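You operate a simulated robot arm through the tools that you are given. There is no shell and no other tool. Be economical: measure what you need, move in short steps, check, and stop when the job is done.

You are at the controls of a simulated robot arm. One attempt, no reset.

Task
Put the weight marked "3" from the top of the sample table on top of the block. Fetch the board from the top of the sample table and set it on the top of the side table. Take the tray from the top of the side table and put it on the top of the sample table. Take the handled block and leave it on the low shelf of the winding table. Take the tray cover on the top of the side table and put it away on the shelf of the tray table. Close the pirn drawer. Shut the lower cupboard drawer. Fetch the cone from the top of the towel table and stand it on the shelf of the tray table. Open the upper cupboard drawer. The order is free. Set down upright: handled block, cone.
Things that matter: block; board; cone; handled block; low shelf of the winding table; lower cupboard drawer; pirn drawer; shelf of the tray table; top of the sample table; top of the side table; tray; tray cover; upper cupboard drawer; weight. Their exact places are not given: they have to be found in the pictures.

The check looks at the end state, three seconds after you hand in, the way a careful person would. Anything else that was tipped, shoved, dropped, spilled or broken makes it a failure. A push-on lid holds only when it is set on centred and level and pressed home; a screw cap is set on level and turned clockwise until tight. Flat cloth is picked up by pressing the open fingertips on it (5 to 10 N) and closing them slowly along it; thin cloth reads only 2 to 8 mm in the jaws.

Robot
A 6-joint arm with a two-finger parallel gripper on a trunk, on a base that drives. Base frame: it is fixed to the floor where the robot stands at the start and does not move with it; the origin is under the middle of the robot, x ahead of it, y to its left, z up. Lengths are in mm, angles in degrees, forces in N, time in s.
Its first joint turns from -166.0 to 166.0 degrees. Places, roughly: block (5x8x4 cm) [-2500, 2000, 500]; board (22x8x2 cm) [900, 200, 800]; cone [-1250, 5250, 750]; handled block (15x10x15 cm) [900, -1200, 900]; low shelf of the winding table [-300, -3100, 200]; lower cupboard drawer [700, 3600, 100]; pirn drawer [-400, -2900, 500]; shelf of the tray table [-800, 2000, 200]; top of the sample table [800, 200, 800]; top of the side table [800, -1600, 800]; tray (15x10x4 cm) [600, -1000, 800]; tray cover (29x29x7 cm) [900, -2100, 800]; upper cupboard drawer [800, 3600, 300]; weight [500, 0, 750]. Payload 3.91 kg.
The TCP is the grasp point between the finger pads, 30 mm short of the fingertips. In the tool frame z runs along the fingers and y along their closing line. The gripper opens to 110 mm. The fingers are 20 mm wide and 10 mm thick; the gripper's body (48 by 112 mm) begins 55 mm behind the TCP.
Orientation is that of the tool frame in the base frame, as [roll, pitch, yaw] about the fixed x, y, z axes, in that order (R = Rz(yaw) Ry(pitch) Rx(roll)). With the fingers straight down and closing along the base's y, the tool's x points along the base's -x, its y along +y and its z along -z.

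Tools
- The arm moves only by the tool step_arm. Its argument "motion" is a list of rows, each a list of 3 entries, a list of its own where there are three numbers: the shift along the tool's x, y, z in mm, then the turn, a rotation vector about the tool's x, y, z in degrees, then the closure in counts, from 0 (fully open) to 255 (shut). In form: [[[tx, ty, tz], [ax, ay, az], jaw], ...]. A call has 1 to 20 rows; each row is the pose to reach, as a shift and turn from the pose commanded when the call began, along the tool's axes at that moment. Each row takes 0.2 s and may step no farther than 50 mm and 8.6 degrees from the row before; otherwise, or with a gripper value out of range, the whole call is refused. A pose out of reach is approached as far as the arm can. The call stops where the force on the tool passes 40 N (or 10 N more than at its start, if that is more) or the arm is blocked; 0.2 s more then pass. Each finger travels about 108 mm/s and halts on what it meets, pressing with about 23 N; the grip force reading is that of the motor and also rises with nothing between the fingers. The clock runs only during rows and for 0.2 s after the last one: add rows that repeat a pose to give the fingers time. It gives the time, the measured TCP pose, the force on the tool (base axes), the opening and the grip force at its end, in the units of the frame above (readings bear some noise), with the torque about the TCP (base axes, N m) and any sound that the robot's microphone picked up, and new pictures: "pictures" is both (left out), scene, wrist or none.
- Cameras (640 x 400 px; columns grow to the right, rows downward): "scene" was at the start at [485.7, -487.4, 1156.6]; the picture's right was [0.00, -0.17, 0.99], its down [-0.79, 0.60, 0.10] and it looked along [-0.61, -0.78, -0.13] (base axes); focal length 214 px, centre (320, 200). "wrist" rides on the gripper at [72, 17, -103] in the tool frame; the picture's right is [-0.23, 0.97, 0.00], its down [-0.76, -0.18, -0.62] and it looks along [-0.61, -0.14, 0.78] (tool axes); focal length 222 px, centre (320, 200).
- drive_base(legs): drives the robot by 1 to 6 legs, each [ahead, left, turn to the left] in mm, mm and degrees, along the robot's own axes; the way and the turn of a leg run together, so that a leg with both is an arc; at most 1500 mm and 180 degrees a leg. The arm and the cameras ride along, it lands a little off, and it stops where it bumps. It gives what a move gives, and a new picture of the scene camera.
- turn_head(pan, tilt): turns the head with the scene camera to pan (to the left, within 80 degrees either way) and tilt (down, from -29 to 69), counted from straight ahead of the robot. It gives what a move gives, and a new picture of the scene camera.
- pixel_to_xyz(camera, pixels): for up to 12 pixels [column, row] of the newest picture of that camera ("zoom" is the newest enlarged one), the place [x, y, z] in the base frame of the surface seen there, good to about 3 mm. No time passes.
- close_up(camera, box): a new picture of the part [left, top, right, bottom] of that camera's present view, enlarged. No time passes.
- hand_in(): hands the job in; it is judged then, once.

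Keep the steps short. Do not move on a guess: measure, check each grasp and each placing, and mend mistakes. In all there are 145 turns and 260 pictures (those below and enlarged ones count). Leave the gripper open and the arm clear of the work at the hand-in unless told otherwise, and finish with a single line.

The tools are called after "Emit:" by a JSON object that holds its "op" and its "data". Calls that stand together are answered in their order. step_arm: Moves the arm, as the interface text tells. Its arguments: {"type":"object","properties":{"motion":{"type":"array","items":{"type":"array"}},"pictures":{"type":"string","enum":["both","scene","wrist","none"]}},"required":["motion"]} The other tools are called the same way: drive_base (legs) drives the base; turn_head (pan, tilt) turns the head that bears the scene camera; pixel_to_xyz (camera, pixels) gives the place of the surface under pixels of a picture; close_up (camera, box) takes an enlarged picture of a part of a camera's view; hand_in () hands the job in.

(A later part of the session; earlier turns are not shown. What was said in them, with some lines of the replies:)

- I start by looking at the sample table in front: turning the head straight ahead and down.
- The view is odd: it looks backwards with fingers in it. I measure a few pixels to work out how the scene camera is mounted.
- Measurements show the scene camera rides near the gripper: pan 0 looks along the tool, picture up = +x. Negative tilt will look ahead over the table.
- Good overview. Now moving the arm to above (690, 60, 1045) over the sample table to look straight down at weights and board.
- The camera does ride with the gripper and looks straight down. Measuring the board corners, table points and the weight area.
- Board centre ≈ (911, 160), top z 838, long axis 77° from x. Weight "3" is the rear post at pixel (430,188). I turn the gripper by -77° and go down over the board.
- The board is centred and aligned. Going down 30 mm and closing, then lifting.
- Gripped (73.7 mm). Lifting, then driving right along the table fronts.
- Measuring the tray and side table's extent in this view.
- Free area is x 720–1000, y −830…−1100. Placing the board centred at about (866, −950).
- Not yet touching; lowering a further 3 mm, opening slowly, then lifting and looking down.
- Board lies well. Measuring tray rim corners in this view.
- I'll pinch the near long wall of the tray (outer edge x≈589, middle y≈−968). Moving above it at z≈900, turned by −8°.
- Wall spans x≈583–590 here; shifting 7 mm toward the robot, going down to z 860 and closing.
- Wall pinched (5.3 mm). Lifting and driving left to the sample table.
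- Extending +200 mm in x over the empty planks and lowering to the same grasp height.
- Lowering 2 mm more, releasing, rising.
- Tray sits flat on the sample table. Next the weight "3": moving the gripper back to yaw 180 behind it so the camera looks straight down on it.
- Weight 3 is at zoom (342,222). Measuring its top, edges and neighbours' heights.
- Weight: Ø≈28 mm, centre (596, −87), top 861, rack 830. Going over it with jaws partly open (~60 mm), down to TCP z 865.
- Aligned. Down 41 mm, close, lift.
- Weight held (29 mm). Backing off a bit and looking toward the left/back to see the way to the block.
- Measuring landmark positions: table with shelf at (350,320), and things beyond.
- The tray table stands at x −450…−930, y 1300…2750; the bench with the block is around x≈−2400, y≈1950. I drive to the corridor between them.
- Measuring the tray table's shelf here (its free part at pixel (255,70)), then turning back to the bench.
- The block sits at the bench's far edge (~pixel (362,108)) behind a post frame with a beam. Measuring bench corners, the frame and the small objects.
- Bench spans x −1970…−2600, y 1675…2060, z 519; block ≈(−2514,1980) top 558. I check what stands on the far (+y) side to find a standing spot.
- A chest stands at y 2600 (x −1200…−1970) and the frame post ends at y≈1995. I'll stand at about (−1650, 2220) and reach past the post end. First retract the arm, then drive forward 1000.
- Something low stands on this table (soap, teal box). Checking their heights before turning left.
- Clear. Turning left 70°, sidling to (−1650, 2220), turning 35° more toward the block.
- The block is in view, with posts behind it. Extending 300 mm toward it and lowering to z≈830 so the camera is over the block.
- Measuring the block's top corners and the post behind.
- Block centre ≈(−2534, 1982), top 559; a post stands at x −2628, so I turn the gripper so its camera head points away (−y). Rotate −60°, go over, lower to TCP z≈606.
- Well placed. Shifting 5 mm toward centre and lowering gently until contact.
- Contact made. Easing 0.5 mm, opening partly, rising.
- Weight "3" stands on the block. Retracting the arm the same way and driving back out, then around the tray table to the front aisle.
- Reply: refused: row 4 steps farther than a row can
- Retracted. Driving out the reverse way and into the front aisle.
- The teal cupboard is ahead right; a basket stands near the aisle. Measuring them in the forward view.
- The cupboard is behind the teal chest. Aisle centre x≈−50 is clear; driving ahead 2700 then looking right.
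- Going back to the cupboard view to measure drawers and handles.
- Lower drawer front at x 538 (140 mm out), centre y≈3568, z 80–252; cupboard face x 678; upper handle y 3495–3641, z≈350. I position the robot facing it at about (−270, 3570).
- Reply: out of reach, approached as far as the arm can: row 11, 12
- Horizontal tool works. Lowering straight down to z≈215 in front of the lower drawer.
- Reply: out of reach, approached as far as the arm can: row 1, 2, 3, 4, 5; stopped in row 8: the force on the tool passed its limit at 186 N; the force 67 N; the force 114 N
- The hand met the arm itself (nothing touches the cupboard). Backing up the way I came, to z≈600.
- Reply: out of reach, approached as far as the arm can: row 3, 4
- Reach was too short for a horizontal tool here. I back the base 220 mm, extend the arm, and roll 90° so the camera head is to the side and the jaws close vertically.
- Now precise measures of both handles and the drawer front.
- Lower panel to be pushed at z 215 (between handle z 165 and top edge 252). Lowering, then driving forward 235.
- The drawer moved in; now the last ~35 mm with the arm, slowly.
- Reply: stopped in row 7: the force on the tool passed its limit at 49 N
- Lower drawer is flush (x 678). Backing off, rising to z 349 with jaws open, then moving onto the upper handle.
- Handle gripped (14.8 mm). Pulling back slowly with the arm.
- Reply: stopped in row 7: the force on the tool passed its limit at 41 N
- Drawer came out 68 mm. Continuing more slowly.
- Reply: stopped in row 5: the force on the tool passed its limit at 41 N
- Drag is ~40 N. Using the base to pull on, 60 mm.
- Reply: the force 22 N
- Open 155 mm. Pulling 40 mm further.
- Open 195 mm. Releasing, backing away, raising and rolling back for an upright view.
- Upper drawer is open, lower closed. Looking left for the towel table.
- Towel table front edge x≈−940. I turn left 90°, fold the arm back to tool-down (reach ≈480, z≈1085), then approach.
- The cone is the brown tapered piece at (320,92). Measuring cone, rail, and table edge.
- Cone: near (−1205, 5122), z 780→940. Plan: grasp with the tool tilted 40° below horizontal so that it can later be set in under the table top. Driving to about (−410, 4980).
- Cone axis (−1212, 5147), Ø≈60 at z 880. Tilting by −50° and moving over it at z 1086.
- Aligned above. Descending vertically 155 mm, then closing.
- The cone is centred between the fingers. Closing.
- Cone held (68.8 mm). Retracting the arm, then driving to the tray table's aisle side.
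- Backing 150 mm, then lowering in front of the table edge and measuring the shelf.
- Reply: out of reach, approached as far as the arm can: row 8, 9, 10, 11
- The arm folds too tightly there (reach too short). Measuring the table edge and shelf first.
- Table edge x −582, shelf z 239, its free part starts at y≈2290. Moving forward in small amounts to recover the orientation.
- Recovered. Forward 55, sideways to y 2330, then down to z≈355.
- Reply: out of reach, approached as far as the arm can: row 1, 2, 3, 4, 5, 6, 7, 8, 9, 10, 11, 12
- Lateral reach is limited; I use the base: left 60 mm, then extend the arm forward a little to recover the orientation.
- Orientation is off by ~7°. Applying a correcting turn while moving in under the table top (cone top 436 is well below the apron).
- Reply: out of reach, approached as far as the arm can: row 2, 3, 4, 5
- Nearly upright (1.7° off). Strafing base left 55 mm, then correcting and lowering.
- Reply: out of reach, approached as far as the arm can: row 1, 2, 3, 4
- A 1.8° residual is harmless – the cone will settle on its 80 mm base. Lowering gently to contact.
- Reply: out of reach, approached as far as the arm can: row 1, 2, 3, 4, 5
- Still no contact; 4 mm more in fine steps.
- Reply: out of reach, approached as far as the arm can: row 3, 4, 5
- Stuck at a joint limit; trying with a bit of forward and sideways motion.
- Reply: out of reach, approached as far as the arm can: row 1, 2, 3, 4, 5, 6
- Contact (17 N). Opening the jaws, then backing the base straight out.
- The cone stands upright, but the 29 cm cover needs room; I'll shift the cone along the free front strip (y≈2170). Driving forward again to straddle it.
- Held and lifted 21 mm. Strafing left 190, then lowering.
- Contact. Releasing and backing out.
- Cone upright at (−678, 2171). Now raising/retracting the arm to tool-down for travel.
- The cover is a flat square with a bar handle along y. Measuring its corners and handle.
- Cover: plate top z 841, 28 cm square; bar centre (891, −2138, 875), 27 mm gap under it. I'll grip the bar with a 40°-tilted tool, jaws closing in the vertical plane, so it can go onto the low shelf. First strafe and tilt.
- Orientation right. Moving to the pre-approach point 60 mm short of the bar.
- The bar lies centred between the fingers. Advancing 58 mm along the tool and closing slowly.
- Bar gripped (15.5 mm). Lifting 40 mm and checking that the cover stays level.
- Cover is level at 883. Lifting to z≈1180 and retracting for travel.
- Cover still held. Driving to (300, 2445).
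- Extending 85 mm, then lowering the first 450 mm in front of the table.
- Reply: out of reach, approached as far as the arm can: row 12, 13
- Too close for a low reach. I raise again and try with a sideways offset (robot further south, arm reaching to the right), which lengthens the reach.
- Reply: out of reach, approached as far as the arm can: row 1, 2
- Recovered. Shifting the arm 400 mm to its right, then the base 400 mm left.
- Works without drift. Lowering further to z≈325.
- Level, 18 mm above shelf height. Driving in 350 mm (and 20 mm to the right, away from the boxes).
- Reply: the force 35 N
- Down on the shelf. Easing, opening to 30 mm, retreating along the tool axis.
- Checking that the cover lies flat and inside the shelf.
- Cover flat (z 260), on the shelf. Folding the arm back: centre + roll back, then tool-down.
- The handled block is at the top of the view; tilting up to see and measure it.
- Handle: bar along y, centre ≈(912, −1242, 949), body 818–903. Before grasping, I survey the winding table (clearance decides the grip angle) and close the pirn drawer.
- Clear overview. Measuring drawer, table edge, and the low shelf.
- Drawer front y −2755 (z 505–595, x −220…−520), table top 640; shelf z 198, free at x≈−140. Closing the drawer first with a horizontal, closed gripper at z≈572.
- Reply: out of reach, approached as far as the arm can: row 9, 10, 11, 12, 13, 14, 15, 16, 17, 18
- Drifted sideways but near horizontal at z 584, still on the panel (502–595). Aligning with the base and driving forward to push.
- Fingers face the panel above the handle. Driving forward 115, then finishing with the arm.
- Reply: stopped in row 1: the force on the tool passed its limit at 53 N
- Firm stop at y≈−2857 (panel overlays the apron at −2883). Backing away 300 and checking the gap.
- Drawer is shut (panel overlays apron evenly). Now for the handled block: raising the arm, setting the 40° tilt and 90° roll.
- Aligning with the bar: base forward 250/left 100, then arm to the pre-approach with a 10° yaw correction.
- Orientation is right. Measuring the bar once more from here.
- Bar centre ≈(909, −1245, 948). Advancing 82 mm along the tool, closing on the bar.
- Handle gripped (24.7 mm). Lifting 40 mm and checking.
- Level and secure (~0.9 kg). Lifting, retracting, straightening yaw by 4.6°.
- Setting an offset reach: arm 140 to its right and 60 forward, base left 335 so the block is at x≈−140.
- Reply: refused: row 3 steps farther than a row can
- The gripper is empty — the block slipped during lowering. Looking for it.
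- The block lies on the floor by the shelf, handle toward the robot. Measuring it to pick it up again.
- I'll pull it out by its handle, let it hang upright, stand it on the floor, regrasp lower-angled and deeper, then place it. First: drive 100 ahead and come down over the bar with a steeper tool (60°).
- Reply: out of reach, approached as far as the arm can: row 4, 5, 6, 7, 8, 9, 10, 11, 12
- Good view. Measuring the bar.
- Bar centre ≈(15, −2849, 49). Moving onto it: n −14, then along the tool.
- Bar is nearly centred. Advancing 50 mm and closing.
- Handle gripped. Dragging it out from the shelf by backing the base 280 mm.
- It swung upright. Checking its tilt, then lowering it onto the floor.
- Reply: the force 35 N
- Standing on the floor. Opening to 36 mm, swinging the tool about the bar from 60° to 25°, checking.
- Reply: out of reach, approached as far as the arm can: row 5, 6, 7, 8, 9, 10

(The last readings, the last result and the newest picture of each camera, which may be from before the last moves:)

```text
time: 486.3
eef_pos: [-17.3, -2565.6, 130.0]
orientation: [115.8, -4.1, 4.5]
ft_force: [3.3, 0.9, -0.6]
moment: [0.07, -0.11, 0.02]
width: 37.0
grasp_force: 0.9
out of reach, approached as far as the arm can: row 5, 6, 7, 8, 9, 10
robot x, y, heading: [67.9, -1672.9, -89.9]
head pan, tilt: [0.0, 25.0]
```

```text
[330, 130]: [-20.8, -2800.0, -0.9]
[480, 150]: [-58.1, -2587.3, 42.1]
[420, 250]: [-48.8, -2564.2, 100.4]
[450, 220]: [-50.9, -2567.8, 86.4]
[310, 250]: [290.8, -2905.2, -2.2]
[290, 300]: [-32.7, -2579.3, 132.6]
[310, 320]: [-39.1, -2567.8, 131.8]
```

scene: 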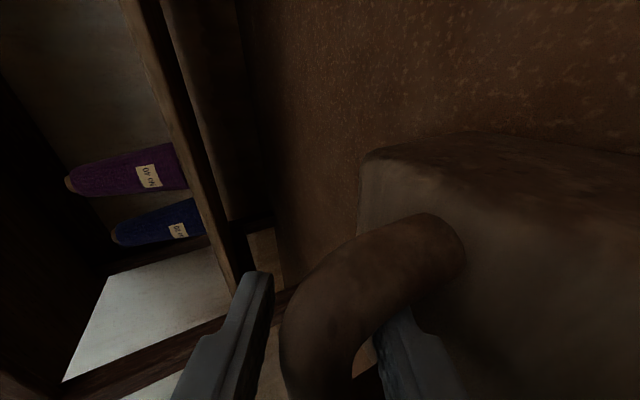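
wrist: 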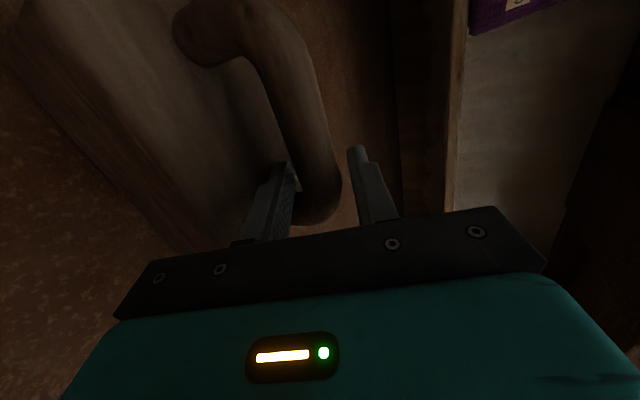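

The arm drifted 34 mm sideways along the bar. Shifting the base left 30 mm to recentre, then closing.

Emit:
{"op": "drive_base", "data": {"legs": [[0, 30, 0]]}}

Emit:
{"op": "step_arm", "data": {"motion": [[[0, 0, 0], [0, 0, 0], 200], [[0, 0, 0], [0, 0, 0], 255], [[0, 0, 0], [0, 0, 0], 255], [[0, 0, 0], [0, 0, 0], 255]], "pictures": "both"}}

```text
time: 487.1
eef_pos: [12.7, -2566.5, 130.0]
orientation: [115.9, -4.1, 4.5]
ft_force: [0.0, -0.2, 0.5]
moment: [-0.01, 0.01, 0.0]
width: 36.2
grasp_force: 0.0
robot x, y, heading: [97.7, -1675.8, -90.0]
head pan, tilt: [0.0, 25.0]
```

scene: 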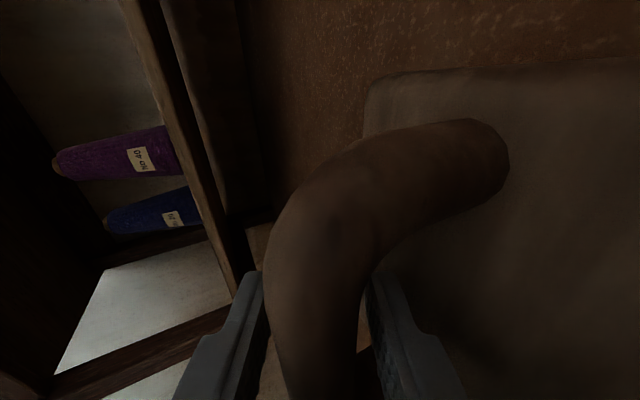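

```text
time: 488.1
eef_pos: [11.7, -2566.9, 131.4]
orientation: [116.0, -4.2, 4.6]
ft_force: [-0.4, 1.1, 1.4]
moment: [0.02, 0.45, 0.18]
width: 24.5
grasp_force: 23.0
robot x, y, heading: [98.7, -1675.3, -90.0]
head pan, tilt: [0.0, 25.0]
```

scene: 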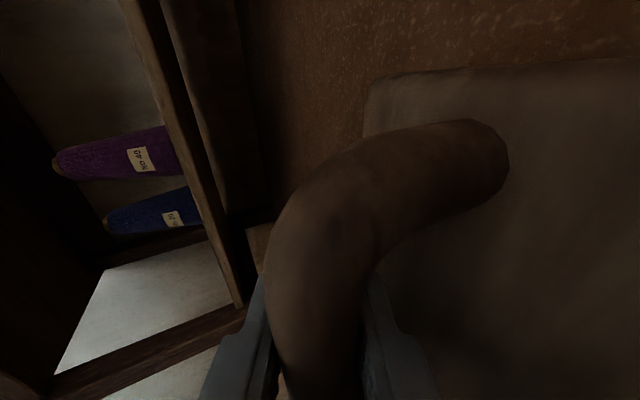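
wrist: 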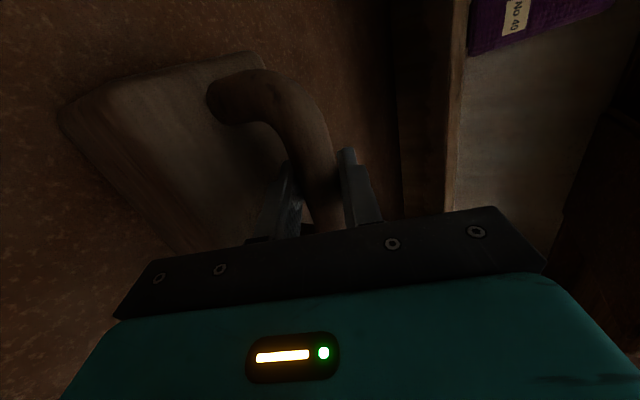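

Gripped deep on the bar (24.5 mm). Lifting gently 240 mm in small steps.

Emit:
{"op": "step_arm", "data": {"motion": [[[0, 6, -3], [0, 0, 0], 255], [[0, 14, -7], [0, 0, 0], 255], [[0, 25, -12], [0, 0, 0], 255], [[0, 37, -18], [0, 0, 0], 255], [[0, 50, -24], [0, 0, 0], 255], [[0, 63, -31], [0, 0, 0], 255], [[0, 76, -37], [0, 0, 0], 255], [[0, 89, -43], [0, 0, 0], 255], [[0, 102, -50], [0, 0, 0], 255], [[0, 115, -56], [0, 0, 0], 255], [[0, 128, -62], [0, 0, 0], 255], [[0, 141, -69], [0, 0, 0], 255], [[0, 154, -75], [0, 0, 0], 255], [[0, 167, -81], [0, 0, 0], 255], [[0, 180, -88], [0, 0, 0], 255], [[0, 193, -94], [0, 0, 0], 255], [[0, 204, -99], [0, 0, 0], 255], [[0, 212, -103], [0, 0, 0], 255], [[0, 216, -105], [0, 0, 0], 255]], "pictures": "both"}}

Emit:
{"op": "pixel_to_xyz", "data": {"camera": "scene", "pixels": [[400, 100], [600, 100], [500, 250], [560, 200], [420, 320], [180, 170], [220, 260]]}}

```text
time: 492.1
eef_pos: [-4.7, -2568.5, 370.0]
orientation: [116.0, -4.1, 4.5]
ft_force: [-0.3, 0.3, -9.0]
moment: [0.02, 0.06, -0.02]
width: 23.8
grasp_force: 23.3
robot x, y, heading: [98.1, -1673.6, -89.8]
head pan, tilt: [0.0, 25.0]
```

scene: 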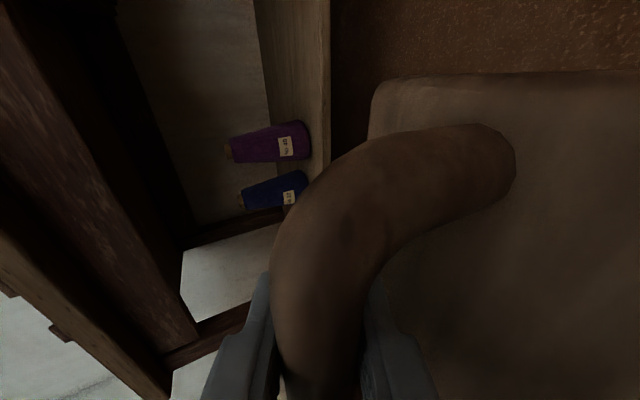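
wrist: 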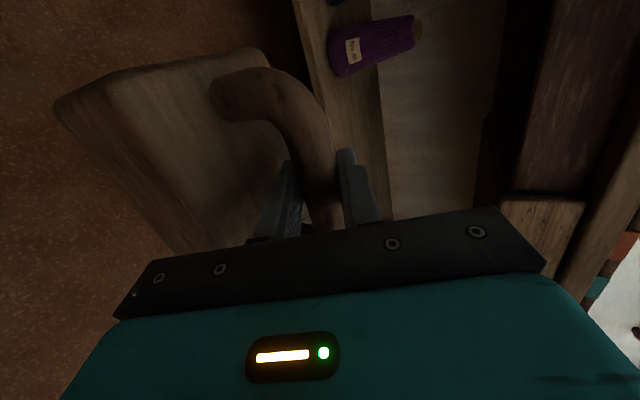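

```text
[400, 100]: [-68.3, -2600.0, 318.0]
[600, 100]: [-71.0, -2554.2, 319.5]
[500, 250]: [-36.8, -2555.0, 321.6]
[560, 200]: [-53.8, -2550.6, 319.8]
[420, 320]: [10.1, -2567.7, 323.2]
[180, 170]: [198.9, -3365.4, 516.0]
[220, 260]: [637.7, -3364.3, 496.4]
```

Hanging steadily. Measuring the shelf's front edge and the purple bottle's extent, then moving sideways.

Emit:
{"op": "pixel_to_xyz", "data": {"camera": "scene", "pixels": [[327, 40], [322, 90], [310, 125], [307, 160], [300, 122], [295, 60], [326, 150], [280, 40], [225, 150]]}}

Emit:
{"op": "drive_base", "data": {"legs": [[0, -140, 0]]}}

```text
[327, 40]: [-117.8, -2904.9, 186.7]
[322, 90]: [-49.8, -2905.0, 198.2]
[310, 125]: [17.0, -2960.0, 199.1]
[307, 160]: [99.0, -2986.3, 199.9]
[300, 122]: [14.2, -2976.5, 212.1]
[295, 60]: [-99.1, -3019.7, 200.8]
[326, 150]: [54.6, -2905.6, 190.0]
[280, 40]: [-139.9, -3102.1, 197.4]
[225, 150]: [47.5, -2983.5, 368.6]
```

```text
time: 493.4
eef_pos: [-145.7, -2569.1, 369.4]
orientation: [116.1, -4.1, 4.4]
ft_force: [0.2, 0.8, -8.9]
moment: [0.0, 0.04, -0.01]
width: 24.1
grasp_force: 23.1
robot x, y, heading: [-42.4, -1676.3, -89.9]
head pan, tilt: [0.0, 25.0]
```

scene: 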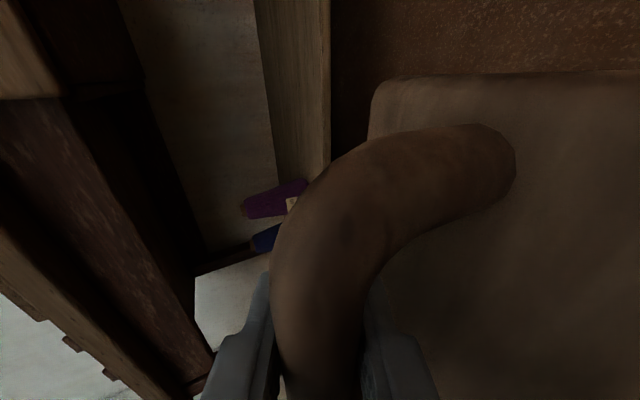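

Shelf edge y −2905. Driving forward 395 to bring the block over the shelf.

Emit:
{"op": "drive_base", "data": {"legs": [[395, 0, 0]]}}

Emit:
{"op": "step_arm", "data": {"motion": [[[0, -4, 2], [0, 0, 0], 255], [[0, -9, 4.5], [0, 0, 0], 255], [[0, -14, 7], [0, 0, 0], 255], [[0, -19, 9.3], [0, 0, 0], 255], [[0, -24, 11.7], [0, 0, 0], 255], [[0, -28, 13.7], [0, 0, 0], 255], [[0, -30, 14.6], [0, 0, 0], 255]], "pictures": "both"}}

```text
time: 495.9
eef_pos: [-151.9, -2963.2, 369.3]
orientation: [115.9, -4.1, 4.1]
ft_force: [-0.1, -0.9, -9.2]
moment: [0.03, 0.04, -0.01]
width: 23.9
grasp_force: 22.9
robot x, y, heading: [-43.8, -2070.0, -90.5]
head pan, tilt: [0.0, 25.0]
```

scene: 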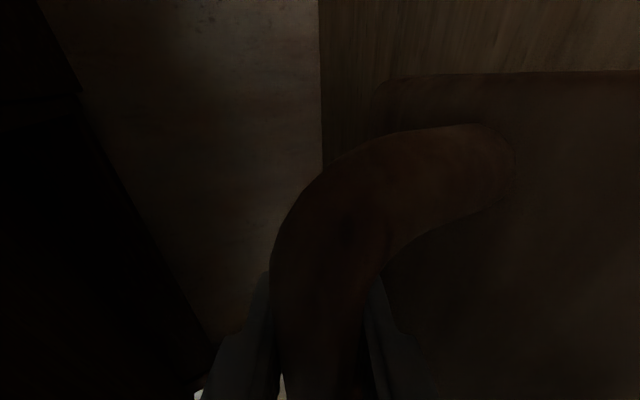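

```text
time: 497.5
eef_pos: [-149.3, -2963.4, 335.1]
orientation: [116.1, -4.0, 4.2]
ft_force: [-0.1, -0.1, -8.3]
moment: [0.05, 0.05, -0.03]
width: 23.8
grasp_force: 23.8
robot x, y, heading: [-44.4, -2073.8, -90.4]
head pan, tilt: [0.0, 25.0]
```

scene: 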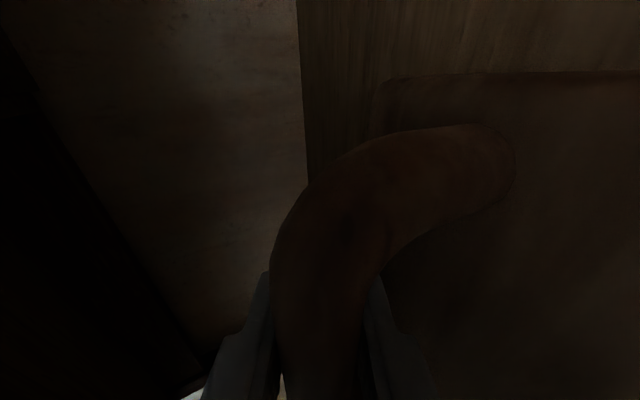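
wrist: 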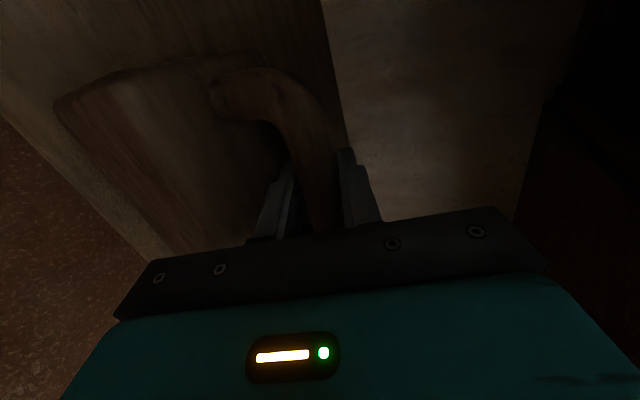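

Inside the shelf edge. Lowering finely to contact.

Emit:
{"op": "step_arm", "data": {"motion": [[[0, -2, 1], [0, 0, 0], 255], [[0, -3.6, 1.8], [0, 0, 0], 255], [[0, -5, 2.5], [0, 0, 0], 255], [[0, -6.3, 3.1], [0, 0, 0], 255], [[0, -7.2, 3.5], [0, 0, 0], 255], [[0, -8, 3.9], [0, 0, 0], 255], [[0, -8.8, 4.3], [0, 0, 0], 255]], "pictures": "none"}}

```text
time: 499.2
eef_pos: [-147.7, -2964.0, 330.5]
orientation: [115.7, -4.0, 4.2]
ft_force: [0.4, 7.5, 13.7]
moment: [-0.18, 0.63, -0.15]
width: 24.5
grasp_force: 23.2
robot x, y, heading: [-47.7, -2072.6, -90.1]
head pan, tilt: [0.0, 25.0]
stopped in row 7: the force on the tool passed its limit at 41 N (the readings are from after the stop); the commanded pose is now the measured one
```

Set down. Opening, retreating along the tool axis, then backing off.

Emit:
{"op": "step_arm", "data": {"motion": [[[0, 0.5, 0], [0, 0, 0], 220], [[0, 0.5, 0], [0, 0, 0], 190], [[0, 0.5, 0], [0, 0, 0], 171], [[0, 0.5, 0], [0, 0, 0], 165], [[0, 0.5, -12], [0, 0, 0], 165], [[0, 0.5, -30], [0, 0, 0], 165], [[0, 0.5, -50], [0, 0, 0], 165], [[0, 0.5, -75], [0, 0, 0], 165]], "pictures": "wrist"}}

Emit:
{"op": "drive_base", "data": {"legs": [[-350, 0, 0]]}}

Emit:
{"op": "turn_head", "data": {"pan": 0, "tilt": 0}}

```text
time: 501.0
eef_pos: [-154.5, -2897.5, 363.0]
orientation: [115.6, -4.0, 4.3]
ft_force: [-0.2, -0.7, 0.0]
moment: [-0.01, 0.01, 0.01]
width: 38.8
grasp_force: 0.0
robot x, y, heading: [-42.0, -2070.4, -90.1]
head pan, tilt: [0.0, 25.0]
```

wrist: 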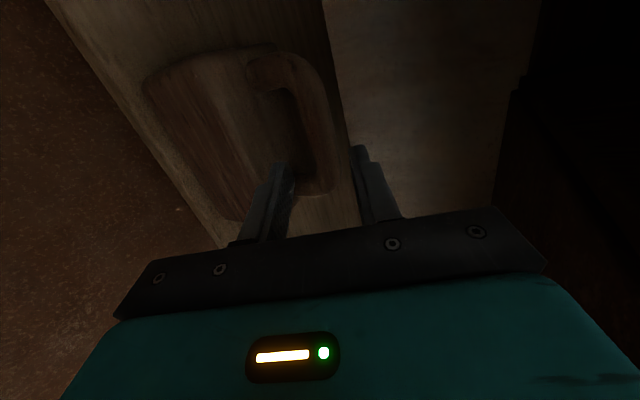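

```text
time: 503.3
eef_pos: [-154.3, -2546.6, 362.2]
orientation: [115.7, -4.0, 4.1]
ft_force: [-0.4, 0.0, 0.9]
moment: [0.01, 0.0, -0.01]
width: 38.7
grasp_force: 0.1
robot x, y, heading: [-41.9, -1722.1, -90.6]
head pan, tilt: [0.0, 25.0]
```

scene: 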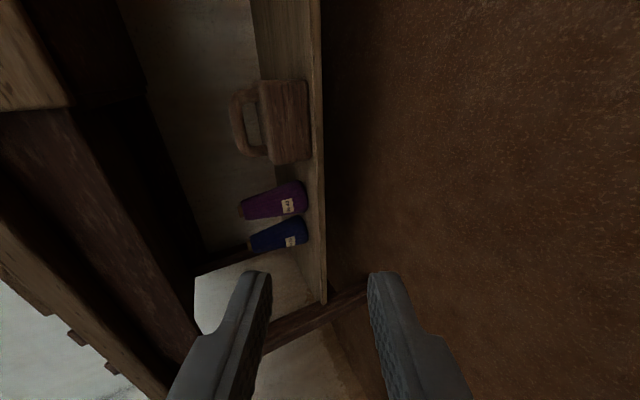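

```text
time: 504.2
eef_pos: [-152.8, -2547.7, 362.2]
orientation: [115.6, -4.0, 4.1]
ft_force: [0.6, 0.0, 0.3]
moment: [0.0, -0.03, 0.01]
width: 38.6
grasp_force: 0.0
robot x, y, heading: [-45.4, -1719.7, -90.6]
head pan, tilt: [0.0, 0.0]
```

scene: 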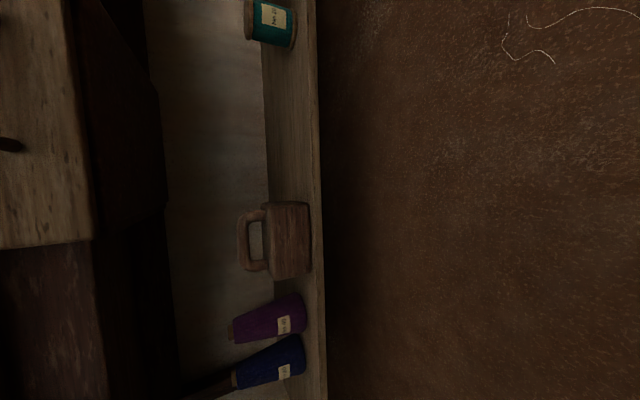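

Handled block stands upright on the low shelf. Raising the arm clear, opening the gripper, and a last look at the side table.

Emit:
{"op": "step_arm", "data": {"motion": [[[0, 38, -18], [0, 0, 0], 100], [[0, 76, -37], [0, 0, 0], 0], [[0, 114, -55], [0, 0, 0], 0], [[0, 152, -74], [0, 0, 0], 0], [[0, 190, -92], [0, 0, 0], 0], [[0, 228, -111], [0, 0, 0], 0], [[0, 266, -130], [0, 0, 0], 0], [[0, 304, -148], [0, 0, 0], 0], [[0, 342, -167], [0, 0, 0], 0], [[0, 380, -185], [0, 0, 0], 0], [[0, 418, -204], [0, 0, 0], 0], [[0, 456, -222], [0, 0, 0], 0], [[0, 494, -241], [0, 0, 0], 0], [[0, 532, -259], [0, 0, 0], 0], [[0, 570, -278], [0, 0, 0], 0], [[0, 608, -296], [0, 0, 0], 0]], "pictures": "scene"}}

Emit:
{"op": "drive_base", "data": {"legs": [[-200, -250, 0], [0, 0, 90]]}}

Emit:
{"op": "turn_head", "data": {"pan": 0, "tilt": 20}}

```text
time: 507.6
eef_pos: [-200.7, -2548.2, 1037.5]
orientation: [115.8, -4.1, 4.0]
ft_force: [0.4, -0.4, -0.1]
moment: [-0.05, -0.02, -0.01]
width: 110.1
grasp_force: 0.0
robot x, y, heading: [-42.6, -1718.2, -90.5]
head pan, tilt: [0.0, 0.0]
```

scene: 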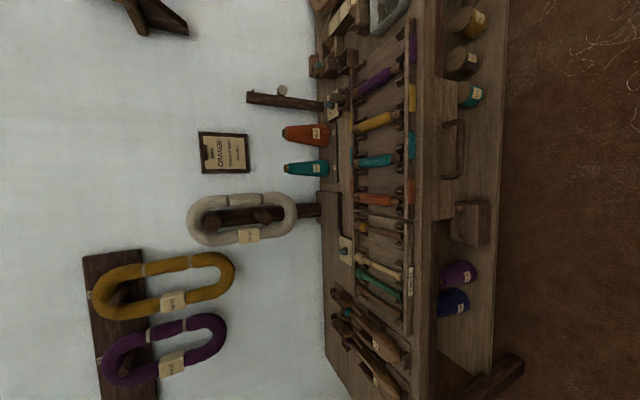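

```text
time: 513.5
eef_pos: [532.3, -1689.7, 1036.9]
orientation: [115.7, -4.0, 93.2]
ft_force: [0.2, 0.2, 0.3]
moment: [0.01, -0.06, -0.01]
width: 110.1
grasp_force: 0.2
robot x, y, heading: [-294.3, -1519.9, -1.3]
head pan, tilt: [0.0, 0.0]
```

scene: 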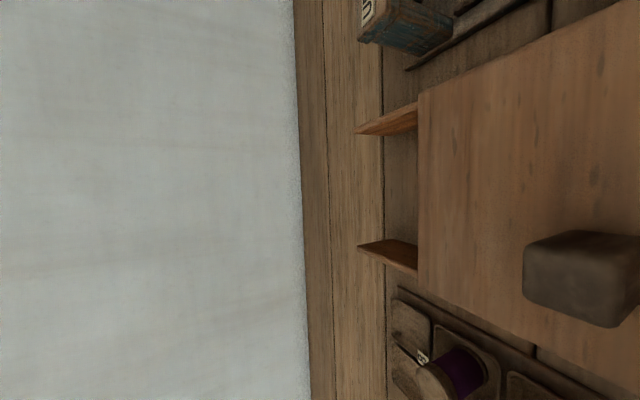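

```text
time: 514.3
eef_pos: [532.8, -1690.5, 1036.5]
orientation: [115.8, -4.0, 93.1]
ft_force: [-0.6, 0.6, 0.2]
moment: [-0.03, 0.01, -0.01]
width: 110.0
grasp_force: 0.0
robot x, y, heading: [-291.8, -1516.8, -1.6]
head pan, tilt: [0.0, 20.0]
```

scene: 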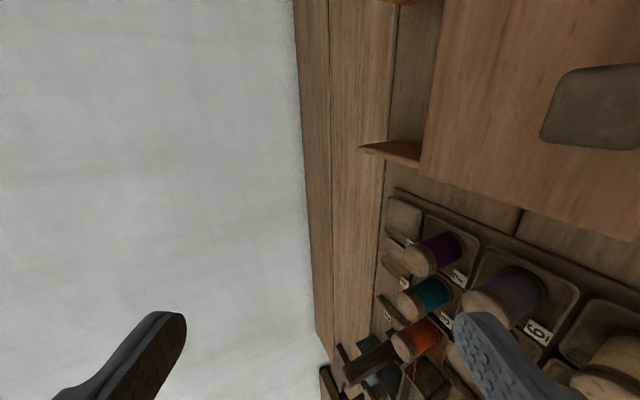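

Everything stands as it should. Backing the arm clear of the table.

Emit:
{"op": "drive_base", "data": {"legs": [[-500, 0, 0]]}}

Emit:
{"op": "hand_in", "data": {}}

```text
time: 517.3
eef_pos: [32.1, -1680.1, 1037.2]
orientation: [115.7, -4.0, 92.9]
ft_force: [-0.1, -0.2, 0.9]
moment: [-0.01, -0.02, -0.03]
width: 109.9
grasp_force: 0.0
robot x, y, heading: [-793.5, -1504.7, -1.5]
head pan, tilt: [0.0, 20.0]
```

scene: 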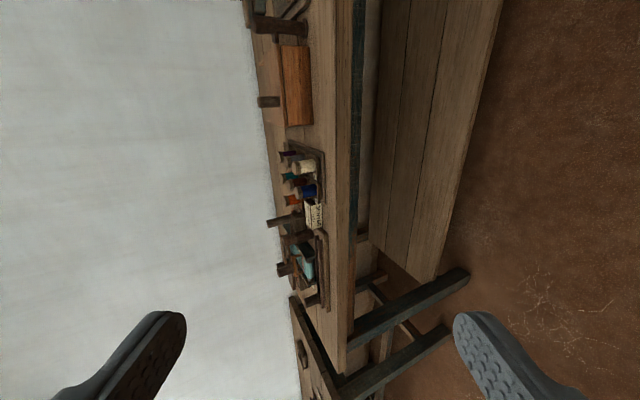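

```text
The job is handed in.
```

All nine tasks are done and handed in, but the handled block slipped from the gripper and fell to the floor on the way; I picked it up again and it now stands upright on the low shelf, looking undamaged.
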